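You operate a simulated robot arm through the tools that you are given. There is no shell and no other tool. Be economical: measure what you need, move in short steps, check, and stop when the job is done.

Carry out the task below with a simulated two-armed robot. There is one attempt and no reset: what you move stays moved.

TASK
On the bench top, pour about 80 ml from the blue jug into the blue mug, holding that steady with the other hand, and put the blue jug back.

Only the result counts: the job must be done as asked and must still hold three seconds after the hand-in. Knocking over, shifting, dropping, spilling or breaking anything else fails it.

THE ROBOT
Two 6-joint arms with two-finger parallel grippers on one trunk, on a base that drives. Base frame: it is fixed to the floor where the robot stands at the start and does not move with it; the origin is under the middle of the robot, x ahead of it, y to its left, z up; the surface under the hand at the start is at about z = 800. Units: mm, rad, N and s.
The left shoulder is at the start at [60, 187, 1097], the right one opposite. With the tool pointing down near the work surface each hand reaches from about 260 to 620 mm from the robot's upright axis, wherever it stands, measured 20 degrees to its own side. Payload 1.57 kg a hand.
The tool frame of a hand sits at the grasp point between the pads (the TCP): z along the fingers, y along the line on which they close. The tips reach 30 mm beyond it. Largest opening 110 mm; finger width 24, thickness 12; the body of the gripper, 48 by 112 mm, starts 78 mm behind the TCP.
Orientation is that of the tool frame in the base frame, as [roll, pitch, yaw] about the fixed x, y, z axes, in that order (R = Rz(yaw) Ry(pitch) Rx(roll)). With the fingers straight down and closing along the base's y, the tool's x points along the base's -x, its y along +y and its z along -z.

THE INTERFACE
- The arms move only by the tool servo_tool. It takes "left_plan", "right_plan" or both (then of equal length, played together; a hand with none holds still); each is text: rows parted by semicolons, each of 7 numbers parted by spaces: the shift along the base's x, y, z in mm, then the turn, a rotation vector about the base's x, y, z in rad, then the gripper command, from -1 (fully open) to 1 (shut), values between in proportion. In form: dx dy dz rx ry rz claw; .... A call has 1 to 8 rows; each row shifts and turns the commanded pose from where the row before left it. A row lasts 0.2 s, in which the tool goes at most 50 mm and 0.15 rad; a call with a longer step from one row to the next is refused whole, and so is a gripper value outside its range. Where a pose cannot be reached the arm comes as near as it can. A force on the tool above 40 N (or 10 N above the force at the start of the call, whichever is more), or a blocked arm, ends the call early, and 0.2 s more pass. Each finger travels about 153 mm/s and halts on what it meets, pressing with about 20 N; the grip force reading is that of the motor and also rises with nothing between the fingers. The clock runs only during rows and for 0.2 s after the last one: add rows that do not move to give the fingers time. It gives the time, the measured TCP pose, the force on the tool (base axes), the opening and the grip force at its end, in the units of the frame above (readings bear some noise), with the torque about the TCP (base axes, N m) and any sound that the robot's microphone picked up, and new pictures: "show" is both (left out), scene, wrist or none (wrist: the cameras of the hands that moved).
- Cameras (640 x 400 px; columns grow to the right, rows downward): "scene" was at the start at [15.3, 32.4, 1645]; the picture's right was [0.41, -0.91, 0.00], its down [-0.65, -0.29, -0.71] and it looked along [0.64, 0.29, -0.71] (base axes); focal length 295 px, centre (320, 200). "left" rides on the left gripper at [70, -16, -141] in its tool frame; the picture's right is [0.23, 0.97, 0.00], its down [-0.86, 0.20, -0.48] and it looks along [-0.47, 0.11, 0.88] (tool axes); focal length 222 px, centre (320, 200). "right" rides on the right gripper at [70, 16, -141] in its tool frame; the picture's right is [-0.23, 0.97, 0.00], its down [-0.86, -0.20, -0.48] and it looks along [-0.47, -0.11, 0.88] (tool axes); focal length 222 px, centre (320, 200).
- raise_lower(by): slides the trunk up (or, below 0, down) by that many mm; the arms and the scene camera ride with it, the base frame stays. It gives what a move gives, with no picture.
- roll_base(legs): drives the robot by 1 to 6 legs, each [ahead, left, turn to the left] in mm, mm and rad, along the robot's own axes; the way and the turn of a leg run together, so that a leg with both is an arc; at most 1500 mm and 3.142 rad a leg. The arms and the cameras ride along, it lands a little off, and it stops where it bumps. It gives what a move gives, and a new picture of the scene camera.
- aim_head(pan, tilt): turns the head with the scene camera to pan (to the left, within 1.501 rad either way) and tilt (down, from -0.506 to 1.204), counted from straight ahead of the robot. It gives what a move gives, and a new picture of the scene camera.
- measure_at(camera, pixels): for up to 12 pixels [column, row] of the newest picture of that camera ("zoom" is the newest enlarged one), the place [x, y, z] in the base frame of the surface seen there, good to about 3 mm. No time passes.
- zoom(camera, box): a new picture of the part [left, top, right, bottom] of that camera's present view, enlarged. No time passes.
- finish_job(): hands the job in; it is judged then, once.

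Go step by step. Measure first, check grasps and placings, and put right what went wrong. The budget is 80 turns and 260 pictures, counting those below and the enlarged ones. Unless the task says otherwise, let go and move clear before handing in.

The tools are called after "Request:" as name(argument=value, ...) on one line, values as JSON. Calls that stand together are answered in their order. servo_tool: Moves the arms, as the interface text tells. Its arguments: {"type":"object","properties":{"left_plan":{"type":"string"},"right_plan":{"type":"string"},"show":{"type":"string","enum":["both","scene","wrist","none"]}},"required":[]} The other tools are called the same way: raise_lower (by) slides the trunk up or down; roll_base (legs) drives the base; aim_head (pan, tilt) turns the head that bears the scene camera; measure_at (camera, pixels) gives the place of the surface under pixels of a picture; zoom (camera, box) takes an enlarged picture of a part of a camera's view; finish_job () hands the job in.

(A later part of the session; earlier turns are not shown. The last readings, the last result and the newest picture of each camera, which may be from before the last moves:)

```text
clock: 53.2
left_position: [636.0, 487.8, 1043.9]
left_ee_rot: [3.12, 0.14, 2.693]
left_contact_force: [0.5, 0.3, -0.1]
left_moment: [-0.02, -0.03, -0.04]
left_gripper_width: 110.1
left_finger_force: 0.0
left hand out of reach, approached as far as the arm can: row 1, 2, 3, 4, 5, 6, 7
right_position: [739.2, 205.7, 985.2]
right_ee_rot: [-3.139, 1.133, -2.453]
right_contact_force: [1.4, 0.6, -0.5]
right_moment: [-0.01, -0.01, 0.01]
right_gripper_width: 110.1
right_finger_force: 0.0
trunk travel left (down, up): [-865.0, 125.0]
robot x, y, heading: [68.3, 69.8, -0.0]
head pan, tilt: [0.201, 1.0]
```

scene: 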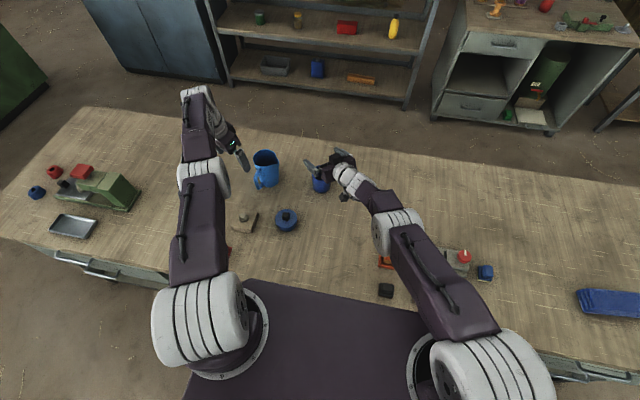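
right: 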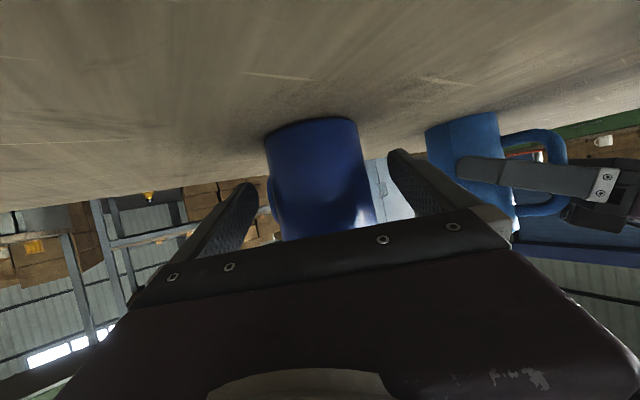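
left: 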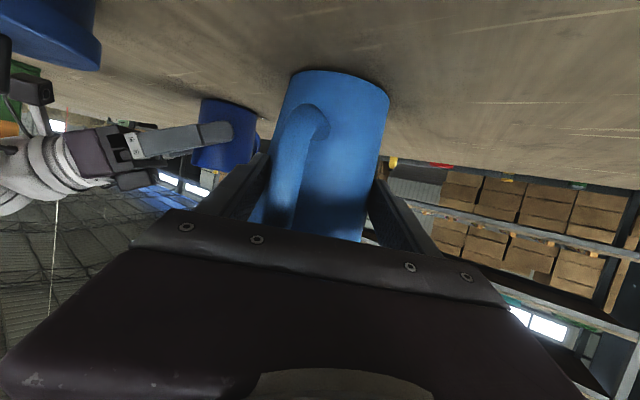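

The tool is down now; the last row was reachable. I pull the hand further in.

Request:
servo_tool(left_plan="-30 0 20 0 0.07 0 -1; -30 0 20 0 0.07 0 -1; -30 0 20 0 0 0 -1; -30 0 20 0 0 0 -1; -30 0 20 0 0 0 -1; 0 0 0 0 0 0 -1", show="scene")

```text
clock: 54.6
left_position: [579.5, 529.8, 1141.1]
left_ee_rot: [-3.102, 0.014, 2.698]
left_contact_force: [-0.5, 0.2, 0.4]
left_moment: [0.01, 0.0, 0.01]
left_gripper_width: 109.7
left_finger_force: 0.1
left hand out of reach, approached as far as the arm can: row 1, 2, 3, 4, 5
right_position: [737.8, 205.2, 985.0]
right_ee_rot: [-3.139, 1.131, -2.455]
right_contact_force: [-0.7, -0.5, 0.3]
right_moment: [-0.01, 0.01, 0.01]
right_gripper_width: 109.8
right_finger_force: 0.1
trunk travel left (down, up): [-865.0, 125.0]
robot x, y, heading: [64.5, 71.5, 0.004]
head pan, tilt: [0.201, 1.0]
```

scene: 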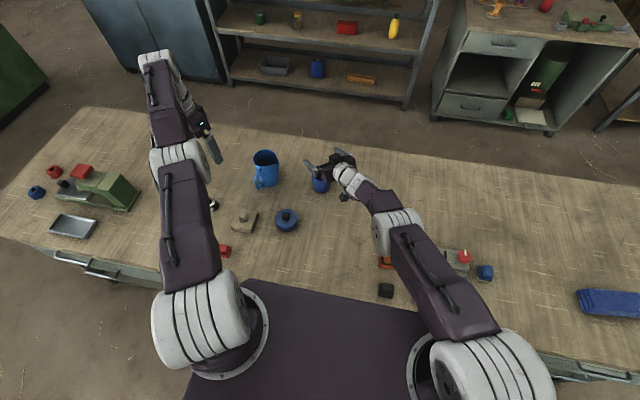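

The elbow sits right at straight. I overstretch outward once and then pull in, to try to flip the elbow.

Request:
servo_tool(left_plan="34 21 3 0 0 0 -1; 34 21 3 0 0 0 -1; 34 21 3 0 0 0 -1; 0 0 0 0 0 0 -1; -20 -13 -40 0 0 0 -1; -25 -15 -40 0 0 0 -1; -30 -20 -30 0 0 0 -1; -30 -20 -20 0 0 0 -1", show="scene")

```text
clock: 56.4
left_position: [578.3, 527.5, 1020.1]
left_ee_rot: [-3.102, 0.015, 2.698]
left_contact_force: [-0.5, -0.3, 0.6]
left_moment: [-0.01, -0.02, -0.04]
left_gripper_width: 110.0
left_finger_force: 0.1
left hand out of reach, approached as far as the arm can: row 1, 2, 3, 5, 6, 7, 8
right_position: [738.0, 206.3, 985.7]
right_ee_rot: [-3.139, 1.131, -2.454]
right_contact_force: [0.7, -0.6, 0.4]
right_moment: [0.0, -0.01, 0.01]
right_gripper_width: 110.0
right_finger_force: 0.0
trunk travel left (down, up): [-865.0, 125.0]
robot x, y, heading: [62.1, 70.9, 0.006]
head pan, tilt: [0.201, 1.0]
```

scene: 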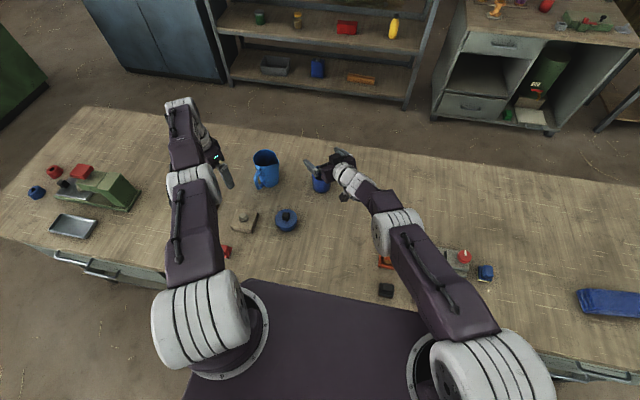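

A straight-down move should flex the elbow the right way, so I try it and then pull inward.

Request:
servo_tool(left_plan="0 0 45 0 0 0 -1; 0 0 45 0 0 0 -1; 0 0 45 0 0 0 -1; 0 0 45 0 0 0 -1; 0 0 -48 0 0 0 -1; 0 0 -48 0 0 0 -1; 0 0 -48 0 0 0 -1; 0 0 -48 0 0 0 -1", show="none")

Request:
servo_tool(left_plan="0 0 -40 0 0 0 -1; -15 -9 -20 0 0 0 -1; -25 -15 0 0 0 0 -1; -25 -15 0 0 0 0 -1; -25 -15 0 0 0 0 -1; 0 0 0 0 0 0 -1", show="scene")

```text
clock: 58.2
left_position: [579.1, 528.0, 1007.2]
left_ee_rot: [-3.103, 0.016, 2.697]
left_contact_force: [0.2, -0.1, -0.3]
left_moment: [-0.02, 0.03, -0.02]
left_gripper_width: 110.2
left_finger_force: 0.0
left hand out of reach, approached as far as the arm can: row 1, 2, 4, 6, 8
right_position: [739.1, 206.2, 984.8]
right_ee_rot: [-3.138, 1.133, -2.454]
right_contact_force: [-0.2, 0.5, 0.0]
right_moment: [0.01, 0.02, 0.0]
right_gripper_width: 109.9
right_finger_force: 0.1
trunk travel left (down, up): [-865.0, 125.0]
robot x, y, heading: [64.9, 67.8, 0.0]
head pan, tilt: [0.201, 1.0]
```

```text
clock: 59.6
left_position: [558.8, 519.4, 928.3]
left_ee_rot: [-3.103, 0.016, 2.698]
left_contact_force: [0.1, -0.6, 0.2]
left_moment: [-0.01, 0.01, -0.02]
left_gripper_width: 110.2
left_finger_force: 0.1
left hand out of reach, approached as far as the arm can: row 1, 2, 3, 4, 5
right_position: [738.6, 206.5, 986.9]
right_ee_rot: [-3.139, 1.132, -2.452]
right_contact_force: [0.7, 0.2, 0.2]
right_moment: [0.03, 0.02, -0.01]
right_gripper_width: 110.0
right_finger_force: 0.1
trunk travel left (down, up): [-865.0, 125.0]
robot x, y, heading: [67.5, 69.2, 0.001]
head pan, tilt: [0.201, 1.0]
```

scene: 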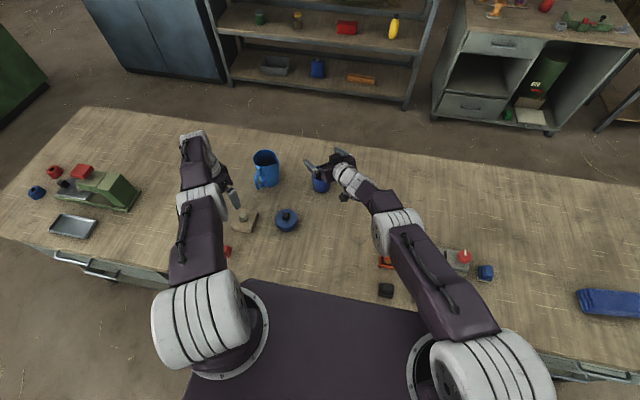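

Still straight. By the kinematics, pitching the tool further down about a fixed wrist point should flex the elbow the right way; I do that and then pull inward.

Request:
servo_tool(left_plan="-28.3 -18.1 12 -0.0807 0.1265 0 -1; -27.8 -17.8 12 -0.0807 0.1265 0 -1; -26.5 -16.9 14 -0.0807 0.1265 0 -1; -24.6 -15.7 17 -0.0807 0.1265 0 -1; -22.2 -14.1 21 -0.0807 0.1265 0 -1; -19.2 -12.3 25 -0.0807 0.1265 0 -1; 0 0 0 0 0 0 -1", show="none")

Request:
servo_tool(left_plan="-32 -20 12 0 0 0 -1; -32 -20 12 0 0 0 -1; -32 -20 12 0 0 0 -1; -32 -20 12 0 0 0 -1; 0 0 0 0 0 0 -1", show="scene")

```text
clock: 61.2
left_position: [406.8, 421.2, 1038.1]
left_ee_rot: [-2.293, -0.417, 2.524]
left_contact_force: [0.3, -1.3, -0.6]
left_moment: [0.0, 0.0, 0.01]
left_gripper_width: 109.9
left_finger_force: 0.1
left hand out of reach, approached as far as the arm can: row 4
right_position: [739.0, 206.6, 985.3]
right_ee_rot: [-3.139, 1.134, -2.454]
right_contact_force: [0.2, -0.1, -0.9]
right_moment: [0.0, 0.02, 0.0]
right_gripper_width: 109.8
right_finger_force: 0.1
trunk travel left (down, up): [-865.0, 125.0]
robot x, y, heading: [67.4, 62.4, 0.003]
head pan, tilt: [0.201, 1.0]
```

```text
clock: 62.4
left_position: [275.8, 341.3, 1085.6]
left_ee_rot: [-2.292, -0.418, 2.523]
left_contact_force: [-0.4, 0.4, 0.7]
left_moment: [0.0, -0.01, -0.01]
left_gripper_width: 110.1
left_finger_force: 0.0
right_position: [738.7, 206.4, 985.9]
right_ee_rot: [-3.139, 1.132, -2.455]
right_contact_force: [0.2, -0.7, 0.7]
right_moment: [-0.02, 0.0, -0.01]
right_gripper_width: 110.1
right_finger_force: 0.0
trunk travel left (down, up): [-865.0, 125.0]
robot x, y, heading: [63.4, 69.5, 0.003]
head pan, tilt: [0.201, 1.0]
```

scene: 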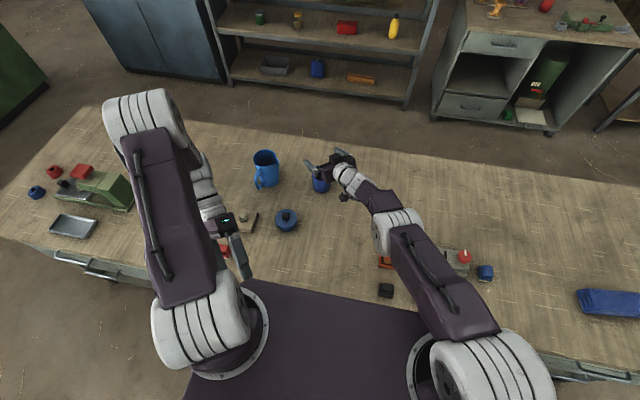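

The elbow is healthy again. Now I retract the right hand, then shift the base left so that both the jug and the mug are comfortably within reach (no straight elbows).

Request:
servo_tool(right_plan="-20 -17 15 0 0 0 -1; -25 -21 20 0 0 0 -1; -25 -21 30 0 0 0 -1; -25 -21 30 0 0 0 -1; -15 -15 40 0 0 0 -1; 0 -10 45 0 0 0 -1; 0 -10 45 0 0 0 -1", show="none")

Request:
roll_base(legs=[[-20, 150, 0]])

```text
clock: 64.0
left_position: [274.6, 340.2, 1086.5]
left_ee_rot: [-2.292, -0.417, 2.524]
left_contact_force: [-0.6, 0.7, 0.3]
left_moment: [-0.05, 0.01, 0.02]
left_gripper_width: 110.0
left_finger_force: 0.0
right_position: [633.1, 87.5, 1212.3]
right_ee_rot: [-3.136, 1.134, -2.451]
right_contact_force: [-0.1, -0.2, 0.4]
right_moment: [-0.03, 0.0, -0.01]
right_gripper_width: 110.3
right_finger_force: 0.0
right hand out of reach, approached as far as the arm can: row 4
trunk travel left (down, up): [-865.0, 125.0]
robot x, y, heading: [65.4, 69.9, -0.003]
head pan, tilt: [0.201, 1.0]
```

```text
clock: 65.4
left_position: [257.3, 491.5, 1086.8]
left_ee_rot: [-2.293, -0.418, 2.518]
left_contact_force: [0.4, -0.3, 0.5]
left_moment: [0.02, -0.03, 0.0]
left_gripper_width: 110.2
left_finger_force: 0.0
right_position: [615.4, 236.0, 1212.8]
right_ee_rot: [-3.14, 1.135, -2.463]
right_contact_force: [0.1, -0.3, 0.4]
right_moment: [0.04, 0.01, 0.02]
right_gripper_width: 110.0
right_finger_force: 0.0
trunk travel left (down, up): [-865.0, 125.0]
robot x, y, heading: [42.5, 223.9, -0.003]
head pan, tilt: [0.201, 1.0]
```

scene: 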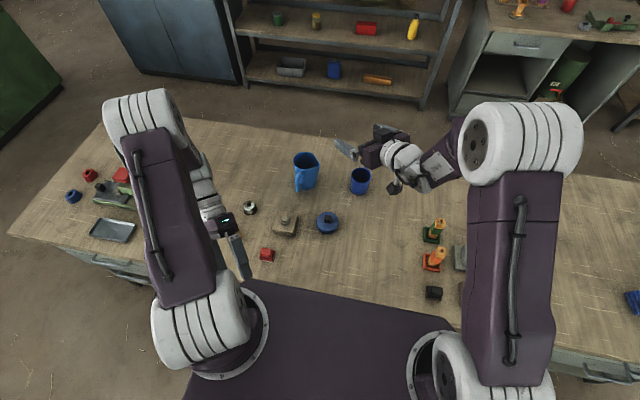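

Everything is visible and undisturbed. I measure the jug and mug afresh.

Request:
zoom(camera="scene", box=[270, 135, 400, 205])

```text
4.92 times, centred on (335, 170) of scene
```

zoom: 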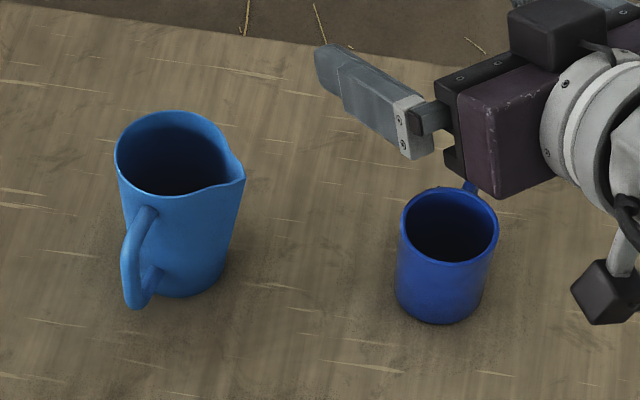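

Request:
measure_at(camera="zoom", pixels=[[118, 155], [175, 112], [225, 135], [243, 178], [145, 190], [195, 192], [125, 280], [135, 235], [402, 218], [496, 225], [455, 190], [447, 261]])

```text
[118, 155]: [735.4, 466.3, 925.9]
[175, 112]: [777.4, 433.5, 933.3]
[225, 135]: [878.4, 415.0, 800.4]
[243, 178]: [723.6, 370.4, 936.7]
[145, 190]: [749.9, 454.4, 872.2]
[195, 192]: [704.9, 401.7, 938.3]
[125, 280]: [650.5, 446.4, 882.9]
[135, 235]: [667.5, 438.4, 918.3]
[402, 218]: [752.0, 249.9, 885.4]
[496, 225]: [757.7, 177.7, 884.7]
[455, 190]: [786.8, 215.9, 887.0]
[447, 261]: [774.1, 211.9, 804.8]
```

The jug stands at about (736,424) with its handle at 168° and spout at 256°; the mug is unmoved and empty. I bring the left tool back to straight-down, then roll it so that its camera will end on top (leaving roll for pouring).

Request:
servo_tool(left_plan="28 13 -5 0.0807 -0.1265 0 -1; 28 13 -5 0.0807 -0.1265 0 -1; 28 13 -5 0.0807 -0.1265 0 -1; 28 13 -5 0.0807 -0.1265 0 -1; 28 13 -5 0.0807 -0.1265 0 -1; 28 13 -5 0.0807 -0.1265 0 -1", show="none")

Request:
servo_tool(left_plan="5 0 12 0 0 0.1428 -1; 5 0 12 0 0 0.1428 -1; 5 0 12 0 0 0.1428 -1; 5 0 12 0 0 0.1428 -1; 5 0 12 0 0 0.1428 -1; 5 0 12 0 0 0.1428 -1; 5 0 12 0 0 0.1428 -1; 5 0 12 0 0 0.1428 -1", show="none")

Request:
servo_tool(left_plan="5 0 0 0 0 0.1428 -1; 5 0 0 0 0 0.1428 -1; 5 0 0 0 0 0.1428 -1; 0 0 0 0 0 0 -1", show="scene")

```text
clock: 66.8
left_position: [424.2, 572.5, 1056.2]
left_ee_rot: [-3.106, 0.016, 2.694]
left_contact_force: [0.0, 0.0, 0.0]
left_moment: [-0.02, -0.01, 0.02]
left_gripper_width: 109.9
left_finger_force: 0.0
right_position: [616.4, 239.5, 1211.9]
right_ee_rot: [-3.135, 1.132, -2.458]
right_contact_force: [-0.4, -0.3, 0.4]
right_moment: [0.01, -0.03, 0.0]
right_gripper_width: 110.0
right_finger_force: 0.1
trunk travel left (down, up): [-865.0, 125.0]
robot x, y, heading: [47.6, 220.7, -0.001]
head pan, tilt: [0.201, 1.0]
```

```text
clock: 68.6
left_position: [464.1, 572.6, 1151.5]
left_ee_rot: [-3.107, 0.014, -2.444]
left_contact_force: [0.2, -0.3, -0.4]
left_moment: [0.01, -0.02, 0.02]
left_gripper_width: 110.0
left_finger_force: 0.2
right_position: [614.2, 238.1, 1213.0]
right_ee_rot: [-3.138, 1.133, -2.457]
right_contact_force: [0.3, -0.2, -0.6]
right_moment: [0.0, -0.02, 0.0]
right_gripper_width: 110.2
right_finger_force: 0.1
trunk travel left (down, up): [-865.0, 125.0]
robot x, y, heading: [45.4, 222.8, 0.001]
head pan, tilt: [0.201, 1.0]
```

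```text
clock: 69.6
left_position: [480.7, 573.1, 1150.4]
left_ee_rot: [-3.106, 0.016, -2.017]
left_contact_force: [0.6, 0.0, -0.6]
left_moment: [0.01, 0.03, -0.03]
left_gripper_width: 110.0
left_finger_force: 0.0
right_position: [616.1, 239.0, 1212.7]
right_ee_rot: [-3.135, 1.132, -2.458]
right_contact_force: [-0.1, -0.8, 0.7]
right_moment: [-0.01, -0.01, 0.01]
right_gripper_width: 109.8
right_finger_force: 0.0
trunk travel left (down, up): [-865.0, 125.0]
robot x, y, heading: [44.8, 221.9, -0.003]
head pan, tilt: [0.201, 1.0]
```

scene: 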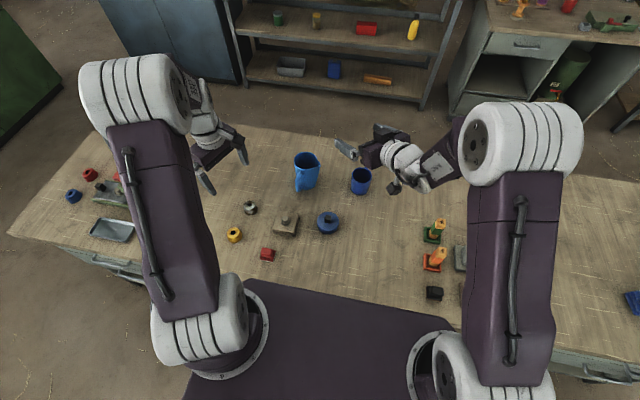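

As planned, no limits hit. Now I swing to the final heading (pointing at the jug, camera on top).

Request:
servo_tool(left_plan="18 -10.5 7.3 -0.0976 -0.0305 0.099 -1; 18 -10.5 7.3 -0.0976 -0.0305 0.099 -1; 18 -10.5 7.3 -0.0976 -0.0305 0.099 -1; 18 -10.5 7.3 -0.0976 -0.0305 0.099 -1; 18 -10.5 7.3 -0.0976 -0.0305 0.099 -1; 18 -10.5 7.3 -0.0976 -0.0305 0.099 -1; 18 -10.5 7.3 -0.0976 -0.0305 0.099 -1", show="none")

Request:
servo_tool(left_plan="18 -10.5 7.3 -0.0976 -0.0305 0.099 -1; 18 -10.5 7.3 -0.0976 -0.0305 0.099 -1; 18 -10.5 7.3 -0.0976 -0.0305 0.099 -1; 18 -10.5 7.3 -0.0976 -0.0305 0.099 -1; 18 -10.5 7.3 -0.0976 -0.0305 0.099 -1; 18 -10.5 7.3 -0.0976 -0.0305 0.099 -1; 0 0 0 0 0 0 -1", show="scene")

```text
clock: 71.2
left_position: [607.4, 496.9, 1201.9]
left_ee_rot: [-2.8, -0.627, -1.392]
left_contact_force: [-1.2, 0.3, 0.2]
left_moment: [0.0, 0.04, -0.02]
left_gripper_width: 109.8
left_finger_force: 0.1
right_position: [615.4, 238.6, 1212.6]
right_ee_rot: [-3.137, 1.133, -2.458]
right_contact_force: [-0.4, -0.7, -0.2]
right_moment: [-0.01, 0.01, 0.0]
right_gripper_width: 110.0
right_finger_force: 0.1
trunk travel left (down, up): [-865.0, 125.0]
robot x, y, heading: [48.2, 219.7, -0.004]
head pan, tilt: [0.201, 1.0]
```

```text
clock: 72.8
left_position: [714.5, 433.3, 1246.9]
left_ee_rot: [-3.096, -1.209, -0.531]
left_contact_force: [-0.2, -0.5, 0.3]
left_moment: [0.02, -0.01, -0.01]
left_gripper_width: 109.9
left_finger_force: 0.0
right_position: [614.7, 239.6, 1212.4]
right_ee_rot: [-3.135, 1.134, -2.457]
right_contact_force: [-0.9, 0.3, 0.5]
right_moment: [-0.05, -0.01, 0.0]
right_gripper_width: 110.0
right_finger_force: 0.1
trunk travel left (down, up): [-865.0, 125.0]
robot x, y, heading: [48.0, 223.3, -0.002]
head pan, tilt: [0.201, 1.0]
```

scene: 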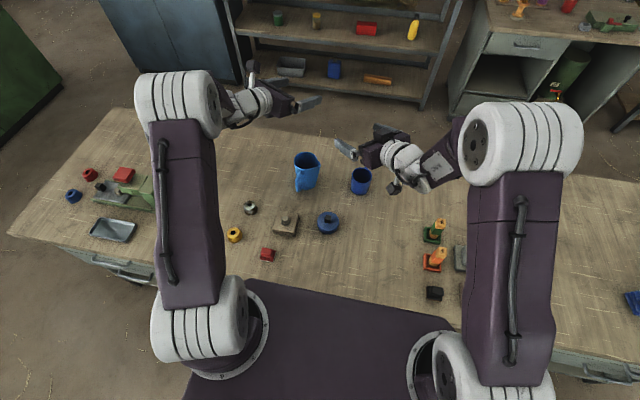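

The orientation is as computed. Now I lower the trunk 255 mm (left fingers stay above the jug's rim) and look.

Request:
raise_lower(by=-255)

Request:
servo_tool(left_plan="4 1 0 0 0 -0.04 -1; 0 0 0 0 0 0 -1")

Request:
zoom(camera="scene", box=[220, 80, 400, 200])

```text
clock: 75.5
left_position: [716.7, 433.7, 992.2]
left_ee_rot: [-3.093, -1.207, -0.538]
left_contact_force: [0.6, -0.1, -0.3]
left_moment: [-0.02, -0.04, 0.03]
left_gripper_width: 110.2
left_finger_force: 0.0
right_position: [616.1, 238.7, 957.8]
right_ee_rot: [-3.139, 1.132, -2.457]
right_contact_force: [-0.1, 0.0, -0.2]
right_moment: [0.01, 0.04, 0.01]
right_gripper_width: 110.3
right_finger_force: 0.1
trunk travel left (down, up): [-610.0, 380.0]
robot x, y, heading: [47.7, 221.4, -0.002]
head pan, tilt: [0.201, 1.0]
```

```text
clock: 76.0
left_position: [718.5, 435.0, 994.2]
left_ee_rot: [-3.091, -1.206, -0.577]
left_contact_force: [0.2, 0.2, 0.0]
left_moment: [-0.01, 0.0, -0.02]
left_gripper_width: 109.9
left_finger_force: 0.1
right_position: [614.8, 238.9, 957.8]
right_ee_rot: [-3.139, 1.133, -2.458]
right_contact_force: [0.8, -0.4, -0.6]
right_moment: [0.02, 0.01, 0.0]
right_gripper_width: 109.9
right_finger_force: 0.0
trunk travel left (down, up): [-610.0, 380.0]
robot x, y, heading: [44.1, 221.4, -0.002]
head pan, tilt: [0.201, 1.0]
```

scene: 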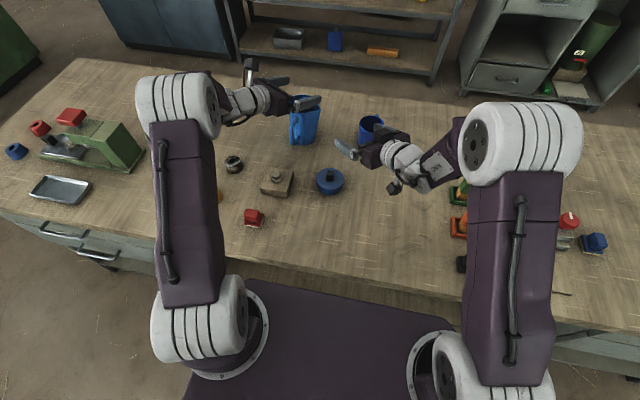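
left: 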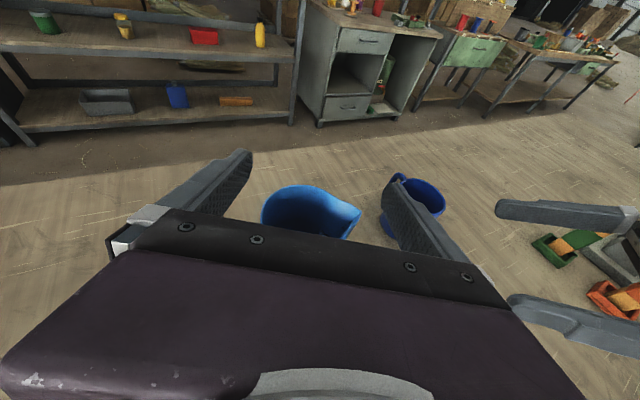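

```text
3.33 times, centred on (310, 140) of scene
```

zoom: 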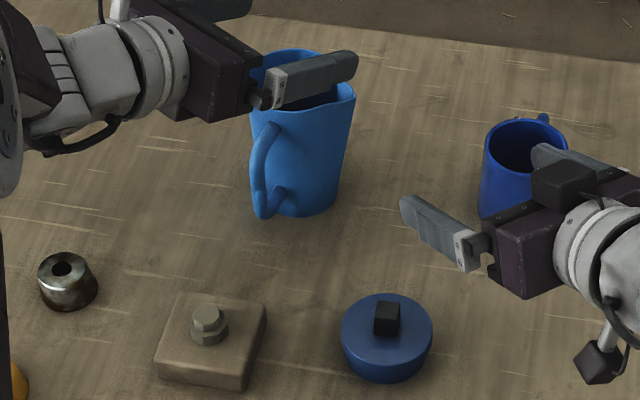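

The jug rim lies centred between the fingers. I descend in two steps with a look in between.

Request:
servo_tool(left_plan="0 0 -25 0 0 0 -1; 0 0 -20 0 0 0 -1; 0 0 -15 0 0 0 -1; 0 0 0 0 0 0 -1", show="wrist")

Request:
zoom(camera="scene", box=[260, 80, 350, 150])

```text
clock: 77.0
left_position: [719.8, 433.4, 933.9]
left_ee_rot: [-3.091, -1.21, -0.578]
left_contact_force: [-0.1, -0.4, -0.3]
left_moment: [0.0, 0.01, 0.0]
left_gripper_width: 110.1
left_finger_force: 0.0
right_position: [614.5, 238.8, 957.6]
right_ee_rot: [-3.139, 1.134, -2.458]
right_contact_force: [0.6, -0.1, -0.4]
right_moment: [0.02, 0.01, 0.01]
right_gripper_width: 110.0
right_finger_force: 0.1
trunk travel left (down, up): [-610.0, 380.0]
robot x, y, heading: [44.2, 221.5, -0.005]
head pan, tilt: [0.201, 1.0]
```

left: 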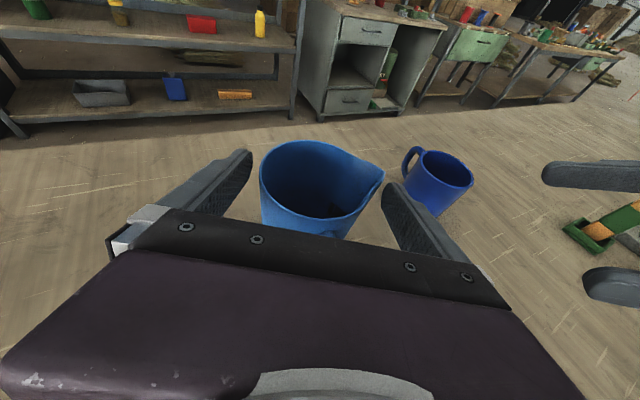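

```text
5.71 times, centred on (305, 115) of scene
```

zoom: 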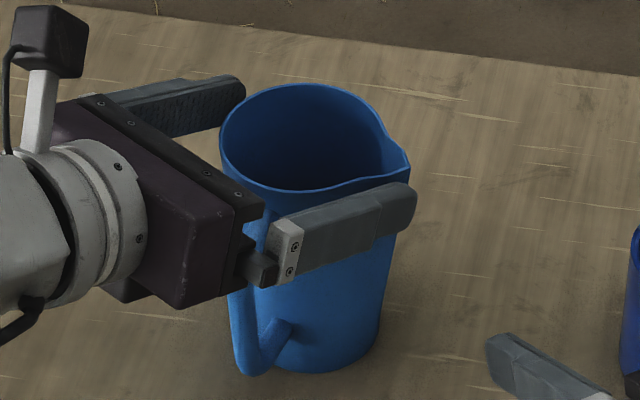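

Clear on both sides; I bias 3 mm to the spout side and continue down to grip height.

Request:
servo_tool(left_plan="-1.5 -2.6 0 0 0 0 -1; 0 0 -20 0 0 0 -1; 0 0 -20 0 0 0 -1; 0 0 -18 0 0 0 -1; 0 0 0 0 0 0 -1", show="wrist")

Request:
zoom(camera="scene", box=[260, 80, 350, 150])

```text
clock: 78.2
left_position: [721.3, 432.0, 875.0]
left_ee_rot: [-3.093, -1.207, -0.576]
left_contact_force: [0.2, -0.1, -0.8]
left_moment: [-0.02, 0.0, 0.02]
left_gripper_width: 110.1
left_finger_force: 0.0
right_position: [616.2, 238.3, 957.5]
right_ee_rot: [-3.139, 1.132, -2.459]
right_contact_force: [-0.2, 0.5, 1.3]
right_moment: [0.01, 0.0, 0.0]
right_gripper_width: 110.1
right_finger_force: 0.1
trunk travel left (down, up): [-610.0, 380.0]
robot x, y, heading: [47.3, 219.1, -0.001]
head pan, tilt: [0.201, 1.0]
```

left: 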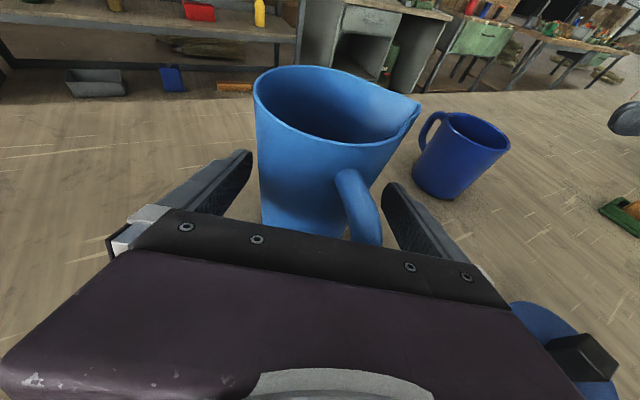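

```text
5.71 times, centred on (305, 115) of scene
```

zoom: 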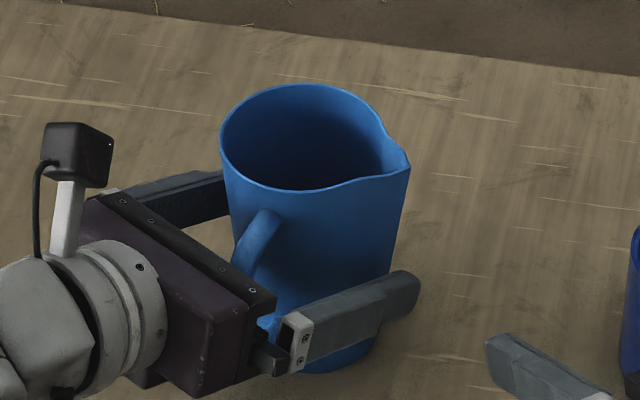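

Positioned well; I close gently on the jug.

Request:
servo_tool(left_plan="0.3 0.6 0 0 0 0 -1; 0 0 0 0 0 0 -0.7; 0 0 0 0 0 0 -0.55; 0 0 0 0 0 0 -0.45; 0 0 0 0 0 0 -0.2; 0 0 0 0 0 0 1; 0 0 0 0 0 0 1", show="wrist")

Request:
zoom(camera="scene", box=[260, 80, 350, 150])

Request:
measure_at(camera="zoom", pixels=[[407, 168], [222, 130], [300, 86], [265, 182], [340, 188], [385, 125]])

```text
clock: 79.8
left_position: [720.2, 432.9, 874.1]
left_ee_rot: [-3.092, -1.207, -0.577]
left_contact_force: [0.5, 0.9, 0.2]
left_moment: [0.03, 0.0, 0.01]
left_gripper_width: 81.4
left_finger_force: 20.4
right_position: [616.2, 238.7, 956.5]
right_ee_rot: [-3.137, 1.133, -2.457]
right_contact_force: [0.0, -0.2, 0.3]
right_moment: [0.0, -0.03, -0.01]
right_gripper_width: 110.3
right_finger_force: 0.0
trunk travel left (down, up): [-610.0, 380.0]
robot x, y, heading: [45.9, 223.0, -0.007]
head pan, tilt: [0.201, 1.0]
```

left: 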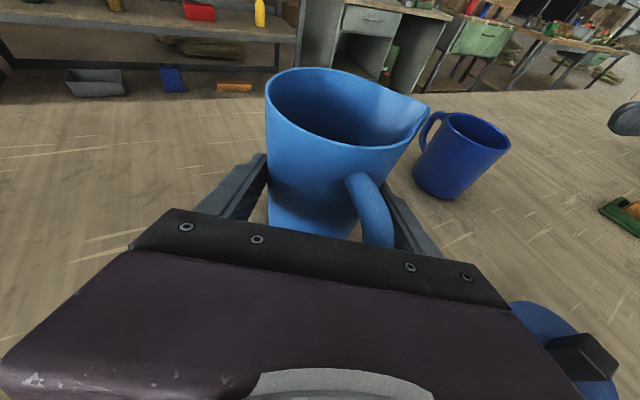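

```text
5.71 times, centred on (305, 115) of scene
```

zoom: 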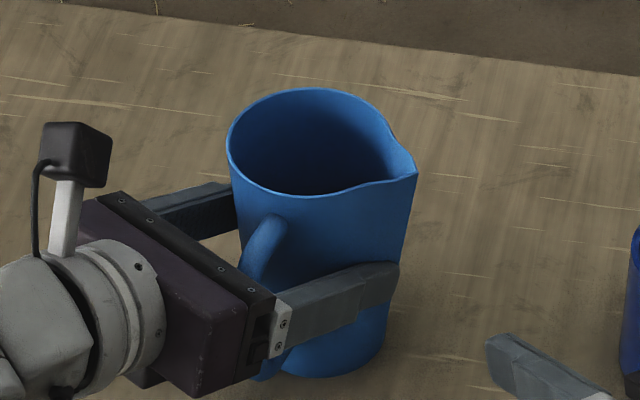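

```text
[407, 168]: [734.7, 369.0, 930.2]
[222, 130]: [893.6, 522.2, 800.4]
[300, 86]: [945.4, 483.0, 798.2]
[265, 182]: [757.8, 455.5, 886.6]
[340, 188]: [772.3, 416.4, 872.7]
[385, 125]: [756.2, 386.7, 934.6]
```

Request:
measure_at(camera="zoom", pixels=[[415, 174], [412, 172], [230, 140], [305, 90], [265, 188], [315, 195], [338, 193], [400, 152]])

```text
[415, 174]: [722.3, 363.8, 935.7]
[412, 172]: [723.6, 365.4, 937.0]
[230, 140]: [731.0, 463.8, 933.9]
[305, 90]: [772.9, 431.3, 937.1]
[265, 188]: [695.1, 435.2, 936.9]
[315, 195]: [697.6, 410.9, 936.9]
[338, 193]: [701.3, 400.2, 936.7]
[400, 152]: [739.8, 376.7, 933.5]
```

The jug is gripped again (81.4 mm, 20 N), tip at (722,364,936). I lift it 60 mm and nudge the base 40 ahead and 40 right for good postures of both arms.

Request:
servo_tool(left_plan="0 0 10 0 0 0 1; 0 0 20 0 0 0 1; 0 0 30 0 0 0 1; 0 0 0 0 0 0 1", show="none")

Request:
roll_base(legs=[[40, -40, 0]])

Request:
zoom(camera="scene", box=[240, 80, 440, 200])

```text
clock: 80.8
left_position: [720.2, 432.4, 933.3]
left_ee_rot: [-3.095, -1.205, -0.574]
left_contact_force: [0.3, -0.7, -3.2]
left_moment: [0.05, 0.04, 0.01]
left_gripper_width: 81.5
left_finger_force: 20.1
right_position: [616.4, 239.0, 957.6]
right_ee_rot: [-3.137, 1.132, -2.458]
right_contact_force: [0.6, 0.0, 0.1]
right_moment: [0.01, 0.01, -0.02]
right_gripper_width: 110.0
right_finger_force: 0.1
trunk travel left (down, up): [-610.0, 380.0]
robot x, y, heading: [48.9, 223.3, -0.002]
head pan, tilt: [0.201, 1.0]
```

```text
clock: 81.8
left_position: [759.0, 391.3, 933.0]
left_ee_rot: [-3.094, -1.207, -0.577]
left_contact_force: [0.2, 1.0, -4.3]
left_moment: [0.02, 0.07, -0.01]
left_gripper_width: 81.5
left_finger_force: 20.4
right_position: [655.2, 198.3, 956.4]
right_ee_rot: [-3.138, 1.132, -2.458]
right_contact_force: [1.0, 0.0, -0.5]
right_moment: [-0.03, 0.0, 0.02]
right_gripper_width: 110.3
right_finger_force: 0.0
trunk travel left (down, up): [-610.0, 380.0]
robot x, y, heading: [89.9, 183.3, -0.005]
head pan, tilt: [0.201, 1.0]
```

scene: 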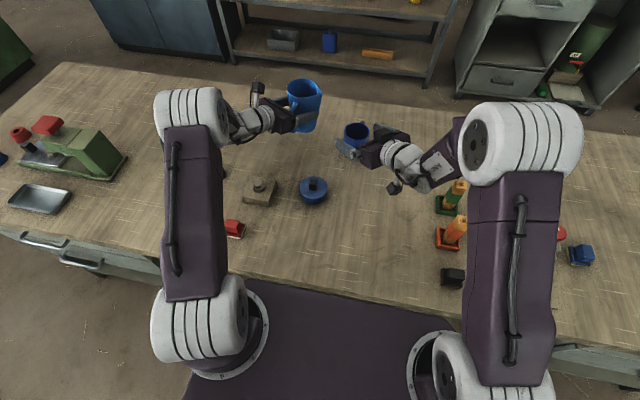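

```text
3.20 times, centred on (340, 140) of scene
```

zoom: 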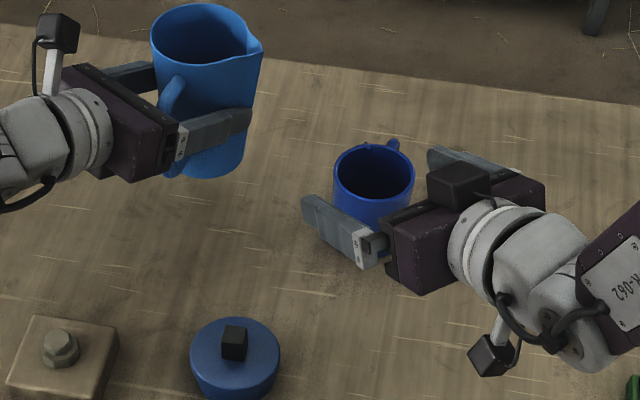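

Both arms are in healthy postures. I raise the jug a little while the right hand approaches the mug along its axis again.

Request:
servo_tool(left_plan="0 0 20 0 0 0 1; 0 0 25 0 0 0 1; 0 0 22 0 0 0 1; 0 0 0 0 0 0 1; 0 0 0 0 0 0 1; 0 0 0 0 0 0 1; 0 0 0 0 0 0 1", right_plan="0 -32 -20 0 0 0 -1; -2 -31 -28 0 0 0 -1; 21 17.5 -22 0 0 0 -1; 21 17.5 -16 0 0 0 -1; 21 17.5 -14 0 0 0 -1; 14 11 -8 0 0 0 -1; 0 0 0 0 0 0 -1", show="none")

Request:
zoom(camera="scene", box=[290, 90, 440, 200])

Request:
zoom(camera="right", box=[160, 80, 480, 280])

```text
clock: 83.4
left_position: [761.0, 391.6, 1000.6]
left_ee_rot: [-3.093, -1.205, -0.575]
left_contact_force: [-0.5, -0.2, -4.0]
left_moment: [0.0, 0.04, 0.0]
left_gripper_width: 81.8
left_finger_force: 20.6
right_position: [729.3, 202.0, 849.4]
right_ee_rot: [-3.138, 1.132, -2.458]
right_contact_force: [0.3, 0.5, -0.4]
right_moment: [0.02, -0.02, 0.0]
right_gripper_width: 109.7
right_finger_force: 0.0
trunk travel left (down, up): [-610.0, 380.0]
robot x, y, heading: [87.8, 183.1, -0.002]
head pan, tilt: [0.201, 1.0]
```

```text
3.64 times, centred on (365, 145) of scene
```

zoom: 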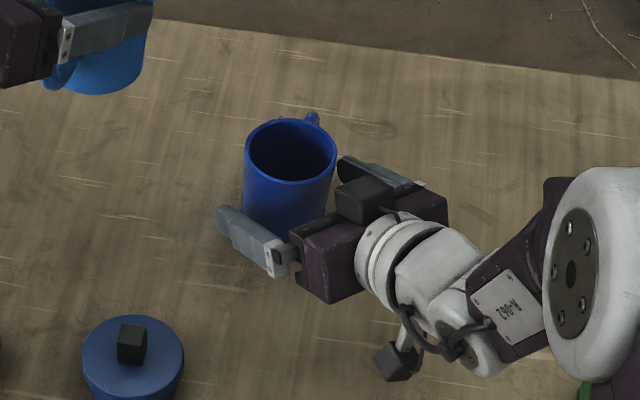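

```text
2.00 times, centred on (320, 180) of right
```

zoom: 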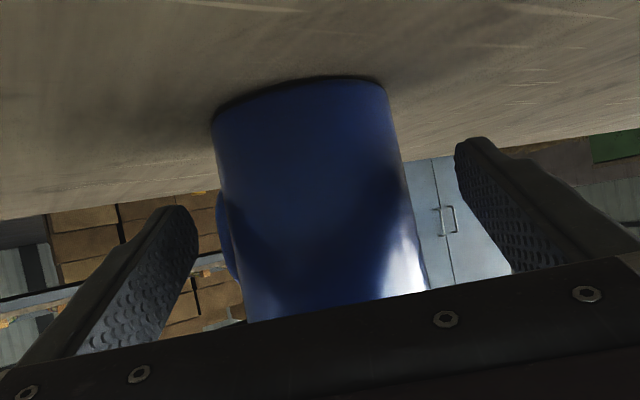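

Aligned. I close on the mug after the final few millimetres.

Request:
servo_tool(right_plan="8 4.5 -3 0 0 0 -1; 0 0 0 0 0 0 -0.6; 0 0 0 0 0 0 -0.4; 0 0 0 0 0 0 -0.3; 0 0 0 0 0 0 -0.2; 0 0 0 0 0 0 0.3; 0 0 0 0 0 0 1; 0 0 0 0 0 0 1", show="none")

Request:
zoom(camera="scene", box=[290, 90, 440, 200])

Request:
measure_at(camera="zoom", pixels=[[247, 152], [334, 152], [291, 122], [291, 182], [290, 160]])

```text
clock: 85.2
left_position: [760.4, 392.6, 1000.4]
left_ee_rot: [-3.096, -1.207, -0.574]
left_contact_force: [-0.7, -0.2, -3.7]
left_moment: [0.02, 0.03, -0.04]
left_gripper_width: 81.5
left_finger_force: 20.6
right_position: [737.6, 204.6, 845.8]
right_ee_rot: [-3.138, 1.134, -2.457]
right_contact_force: [-0.3, 0.9, 1.1]
right_moment: [0.07, 0.0, 0.06]
right_gripper_width: 72.2
right_finger_force: 20.7
trunk travel left (down, up): [-610.0, 380.0]
robot x, y, heading: [88.1, 181.7, -0.001]
head pan, tilt: [0.201, 1.0]
```

```text
3.64 times, centred on (365, 145) of scene
```

zoom: 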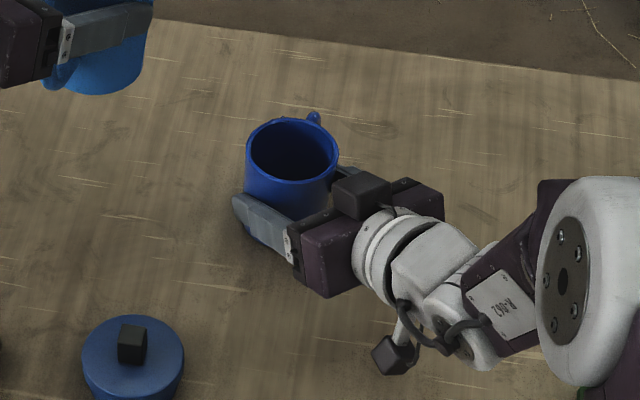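

```text
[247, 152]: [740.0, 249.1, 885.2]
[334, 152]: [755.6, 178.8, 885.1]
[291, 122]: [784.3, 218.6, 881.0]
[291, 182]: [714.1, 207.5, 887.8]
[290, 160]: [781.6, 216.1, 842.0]
```

The mug is held steady again. I bring the jug over with a yaw of −0.3, tilting to 42° with the spout just above the mug.

Request:
servo_tool(left_plan="6 -26 0 0 0 -0.1 1; 6 -26 0 0 0 -0.1 1; 6.8 -26 0 0 0 -0.1 1; 0 0 0 0.1317 -0.0719 0 1; 0 0 0 0.1317 -0.0719 0 1; 0 0 0 0 0 0 1", show="none")

Request:
servo_tool(left_plan="1.5 -1.6 -28 0.1268 -0.0692 0 1; 1.5 -1.6 -28 0.1268 -0.0692 0 1; 1.3 -1.5 -28 0.1268 -0.0692 0 1; 0 0 0 0 0 0 1; 0 0 0 0 0 0 1", show="scene")

Request:
zoom(camera="scene", box=[310, 80, 410, 160])

```text
clock: 86.6
left_position: [780.5, 314.8, 1000.9]
left_ee_rot: [-2.534, -1.024, -1.383]
left_contact_force: [0.4, -0.1, -3.5]
left_moment: [0.06, 0.03, -0.04]
left_gripper_width: 81.6
left_finger_force: 20.7
right_position: [737.4, 204.6, 845.9]
right_ee_rot: [-3.139, 1.132, -2.46]
right_contact_force: [-1.1, -1.0, 1.1]
right_moment: [0.05, -0.05, -0.02]
right_gripper_width: 72.5
right_finger_force: 20.5
trunk travel left (down, up): [-610.0, 380.0]
robot x, y, heading: [89.2, 178.5, -0.002]
head pan, tilt: [0.201, 1.0]
```

```text
clock: 87.8
left_position: [782.3, 307.2, 916.6]
left_ee_rot: [-2.193, -0.651, -1.642]
left_contact_force: [-0.7, -0.5, -4.2]
left_moment: [-0.02, 0.06, -0.01]
left_gripper_width: 81.5
left_finger_force: 20.3
right_position: [737.0, 204.3, 846.3]
right_ee_rot: [-3.137, 1.134, -2.458]
right_contact_force: [0.3, -0.6, 0.9]
right_moment: [0.06, 0.04, -0.01]
right_gripper_width: 72.2
right_finger_force: 19.8
trunk travel left (down, up): [-610.0, 380.0]
robot x, y, heading: [85.9, 179.4, -0.001]
head pan, tilt: [0.201, 1.0]
```

scene: 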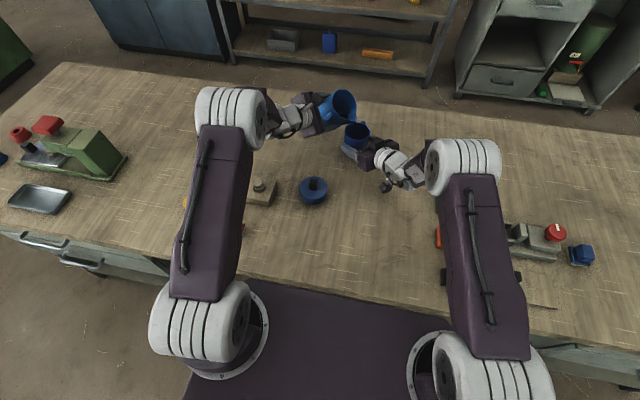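

```text
5.00 times, centred on (360, 120) of scene
```

zoom: 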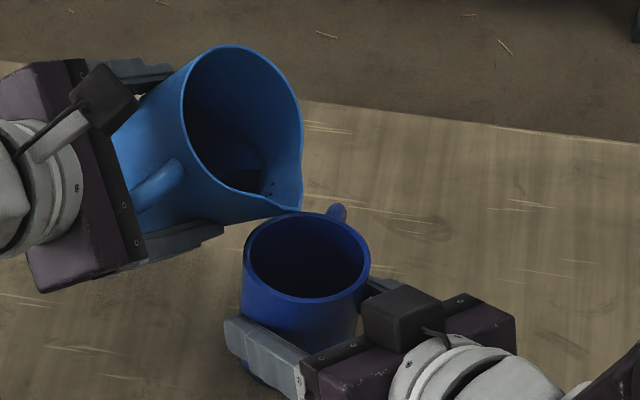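

No reach problems this time. I check the tip's place against the mug.

Request:
measure_at(camera="zoom", pixels=[[297, 208], [294, 206], [247, 262], [368, 262], [306, 216], [260, 180], [306, 300]])

```text
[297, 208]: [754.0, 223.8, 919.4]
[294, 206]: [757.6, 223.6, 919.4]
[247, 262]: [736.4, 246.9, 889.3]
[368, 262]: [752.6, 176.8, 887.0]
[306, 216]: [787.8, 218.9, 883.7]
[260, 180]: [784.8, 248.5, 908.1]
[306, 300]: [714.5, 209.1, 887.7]
```

The tip at (754,224,919) sits well over the mug (centre about (748,213)). I tilt to 50° and watch.

Request:
servo_tool(left_plan="-0.1 -0.2 1 0.0615 -0.0335 0 1; -0.2 -0.4 5 0.0615 -0.0335 0 1; 0 0 0 0 0 0 1; 0 0 0 0 0 0 1", show="none")

Request:
zoom(camera="scene", box=[310, 80, 410, 160])

```text
clock: 88.8
left_position: [782.5, 309.8, 921.2]
left_ee_rot: [-2.126, -0.524, -1.678]
left_contact_force: [-0.4, 0.5, -3.5]
left_moment: [0.03, 0.09, 0.01]
left_gripper_width: 81.9
left_finger_force: 20.3
right_position: [737.2, 203.6, 845.2]
right_ee_rot: [-3.138, 1.133, -2.459]
right_contact_force: [0.4, -0.2, 0.7]
right_moment: [0.06, 0.05, -0.01]
right_gripper_width: 72.3
right_finger_force: 20.4
trunk travel left (down, up): [-610.0, 380.0]
robot x, y, heading: [88.0, 184.7, 0.001]
head pan, tilt: [0.201, 1.0]
```

```text
5.00 times, centred on (360, 120) of scene
```

zoom: 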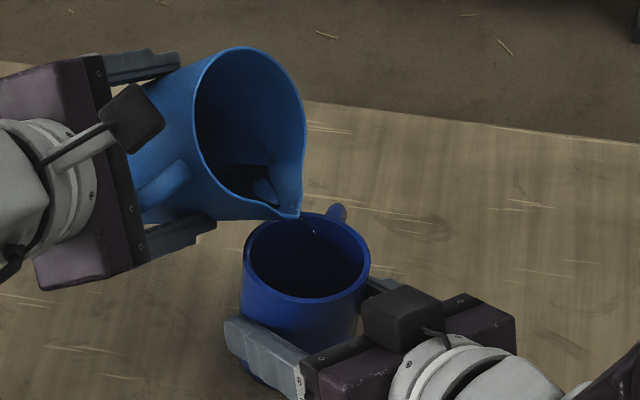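

Pouring begins (a drop at zoom (313,230) falls inside the mug). I continue with 3° more and hold.

Request:
servo_tool(left_plan="-0.2 -0.4 4 0.0457 -0.0249 0 1; 0 0 0 0 0 0 1; 0 0 0 0 0 0 1; 0 0 0 0 0 0 1; 0 0 0 0 0 0 1", show="none")

Request:
zoom(camera="scene", box=[330, 100, 400, 150])

Request:
measure_at(camera="zoom", pixels=[[285, 265], [310, 265], [300, 290], [330, 280], [340, 250], [300, 240], [280, 240], [290, 300], [270, 150], [240, 150]])

```text
clock: 90.0
left_position: [781.5, 307.1, 924.6]
left_ee_rot: [-2.105, -0.475, -1.686]
left_contact_force: [-0.4, 0.3, -3.3]
left_moment: [0.0, 0.05, 0.0]
left_gripper_width: 81.4
left_finger_force: 20.2
right_position: [736.4, 202.9, 846.7]
right_ee_rot: [-3.138, 1.133, -2.458]
right_contact_force: [0.4, -0.1, 0.5]
right_moment: [0.09, 0.06, 0.03]
right_gripper_width: 72.2
right_finger_force: 19.7
trunk travel left (down, up): [-610.0, 380.0]
robot x, y, heading: [84.3, 181.5, -0.003]
head pan, tilt: [0.201, 1.0]
```

```text
8.00 times, centred on (365, 125) of scene
```

zoom: 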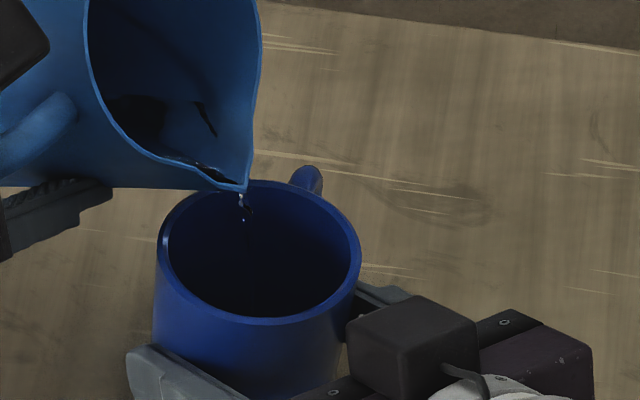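

```text
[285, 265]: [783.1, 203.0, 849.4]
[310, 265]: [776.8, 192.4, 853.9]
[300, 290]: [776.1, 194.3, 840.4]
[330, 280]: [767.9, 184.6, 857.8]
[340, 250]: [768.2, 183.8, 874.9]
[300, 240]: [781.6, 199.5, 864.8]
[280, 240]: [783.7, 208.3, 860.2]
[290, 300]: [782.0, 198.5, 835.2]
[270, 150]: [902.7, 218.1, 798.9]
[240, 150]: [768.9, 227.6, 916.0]
```

A thin stream is landing in the mug. I hold for a while and look from the left wrist camera into the mug.

Request:
servo_tool(left_plan="0 0 0 0 0 0 1; 0 0 0 0 0 0 1; 0 0 0 0 0 0 1; 0 0 0 0 0 0 1; 0 0 0 0 0 0 1; 0 0 0 0 0 0 1; 0 0 0 0 0 0 1; 0 0 0 0 0 0 1", show="both")

Request:
zoom(camera="scene", box=[330, 100, 400, 150])

```text
clock: 91.8
left_position: [780.5, 308.2, 926.0]
left_ee_rot: [-2.105, -0.475, -1.688]
left_contact_force: [0.2, -0.1, -3.1]
left_moment: [-0.02, 0.09, 0.0]
left_gripper_width: 81.6
left_finger_force: 20.2
right_position: [737.0, 203.2, 845.9]
right_ee_rot: [-3.137, 1.132, -2.457]
right_contact_force: [0.0, 0.1, 0.0]
right_moment: [0.1, 0.06, -0.04]
right_gripper_width: 72.2
right_finger_force: 19.6
trunk travel left (down, up): [-610.0, 380.0]
robot x, y, heading: [84.5, 184.4, -0.007]
head pan, tilt: [0.201, 1.0]
```

scene: 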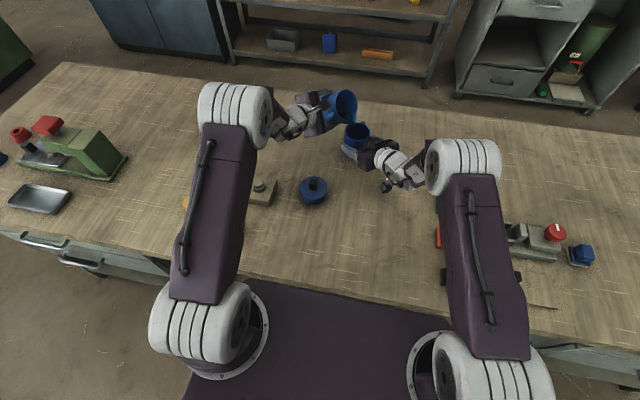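
left: 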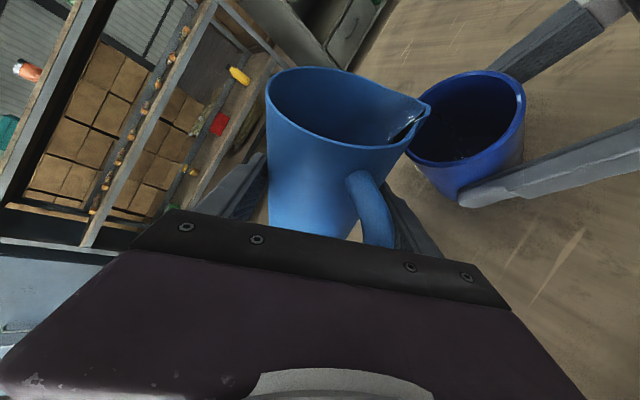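

```text
8.00 times, centred on (365, 125) of scene
```

zoom: 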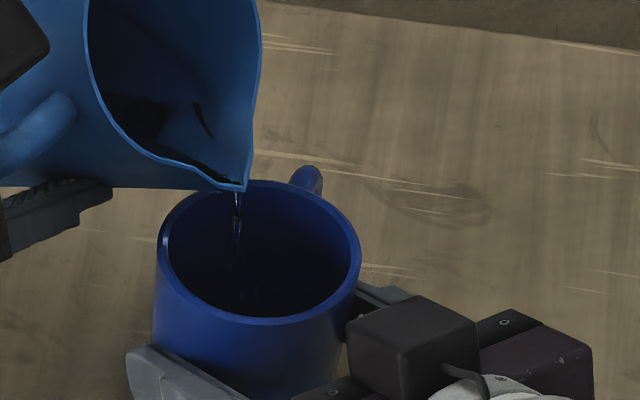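

A steady stream flows into the mug, and the left camera sees the mug's inside at (460,145). I measure the level there.

Request:
zoom(camera="left", box=[390, 60, 540, 210])

Request:
measure_at(camera="left", pixels=[[460, 152], [450, 145], [470, 145], [440, 150], [480, 140], [460, 140], [490, 130], [470, 155], [455, 120], [500, 110]])

```text
2.67 times, centred on (465, 135) of left
```

zoom: 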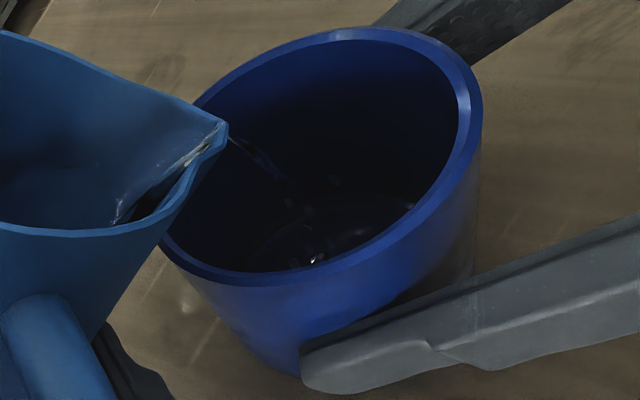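

```text
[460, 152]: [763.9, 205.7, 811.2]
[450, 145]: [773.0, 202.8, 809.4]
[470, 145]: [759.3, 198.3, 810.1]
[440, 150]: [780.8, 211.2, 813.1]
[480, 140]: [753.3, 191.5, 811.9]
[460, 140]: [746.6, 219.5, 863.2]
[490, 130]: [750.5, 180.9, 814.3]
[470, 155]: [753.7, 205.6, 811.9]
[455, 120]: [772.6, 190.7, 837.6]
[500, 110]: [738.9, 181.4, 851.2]
```

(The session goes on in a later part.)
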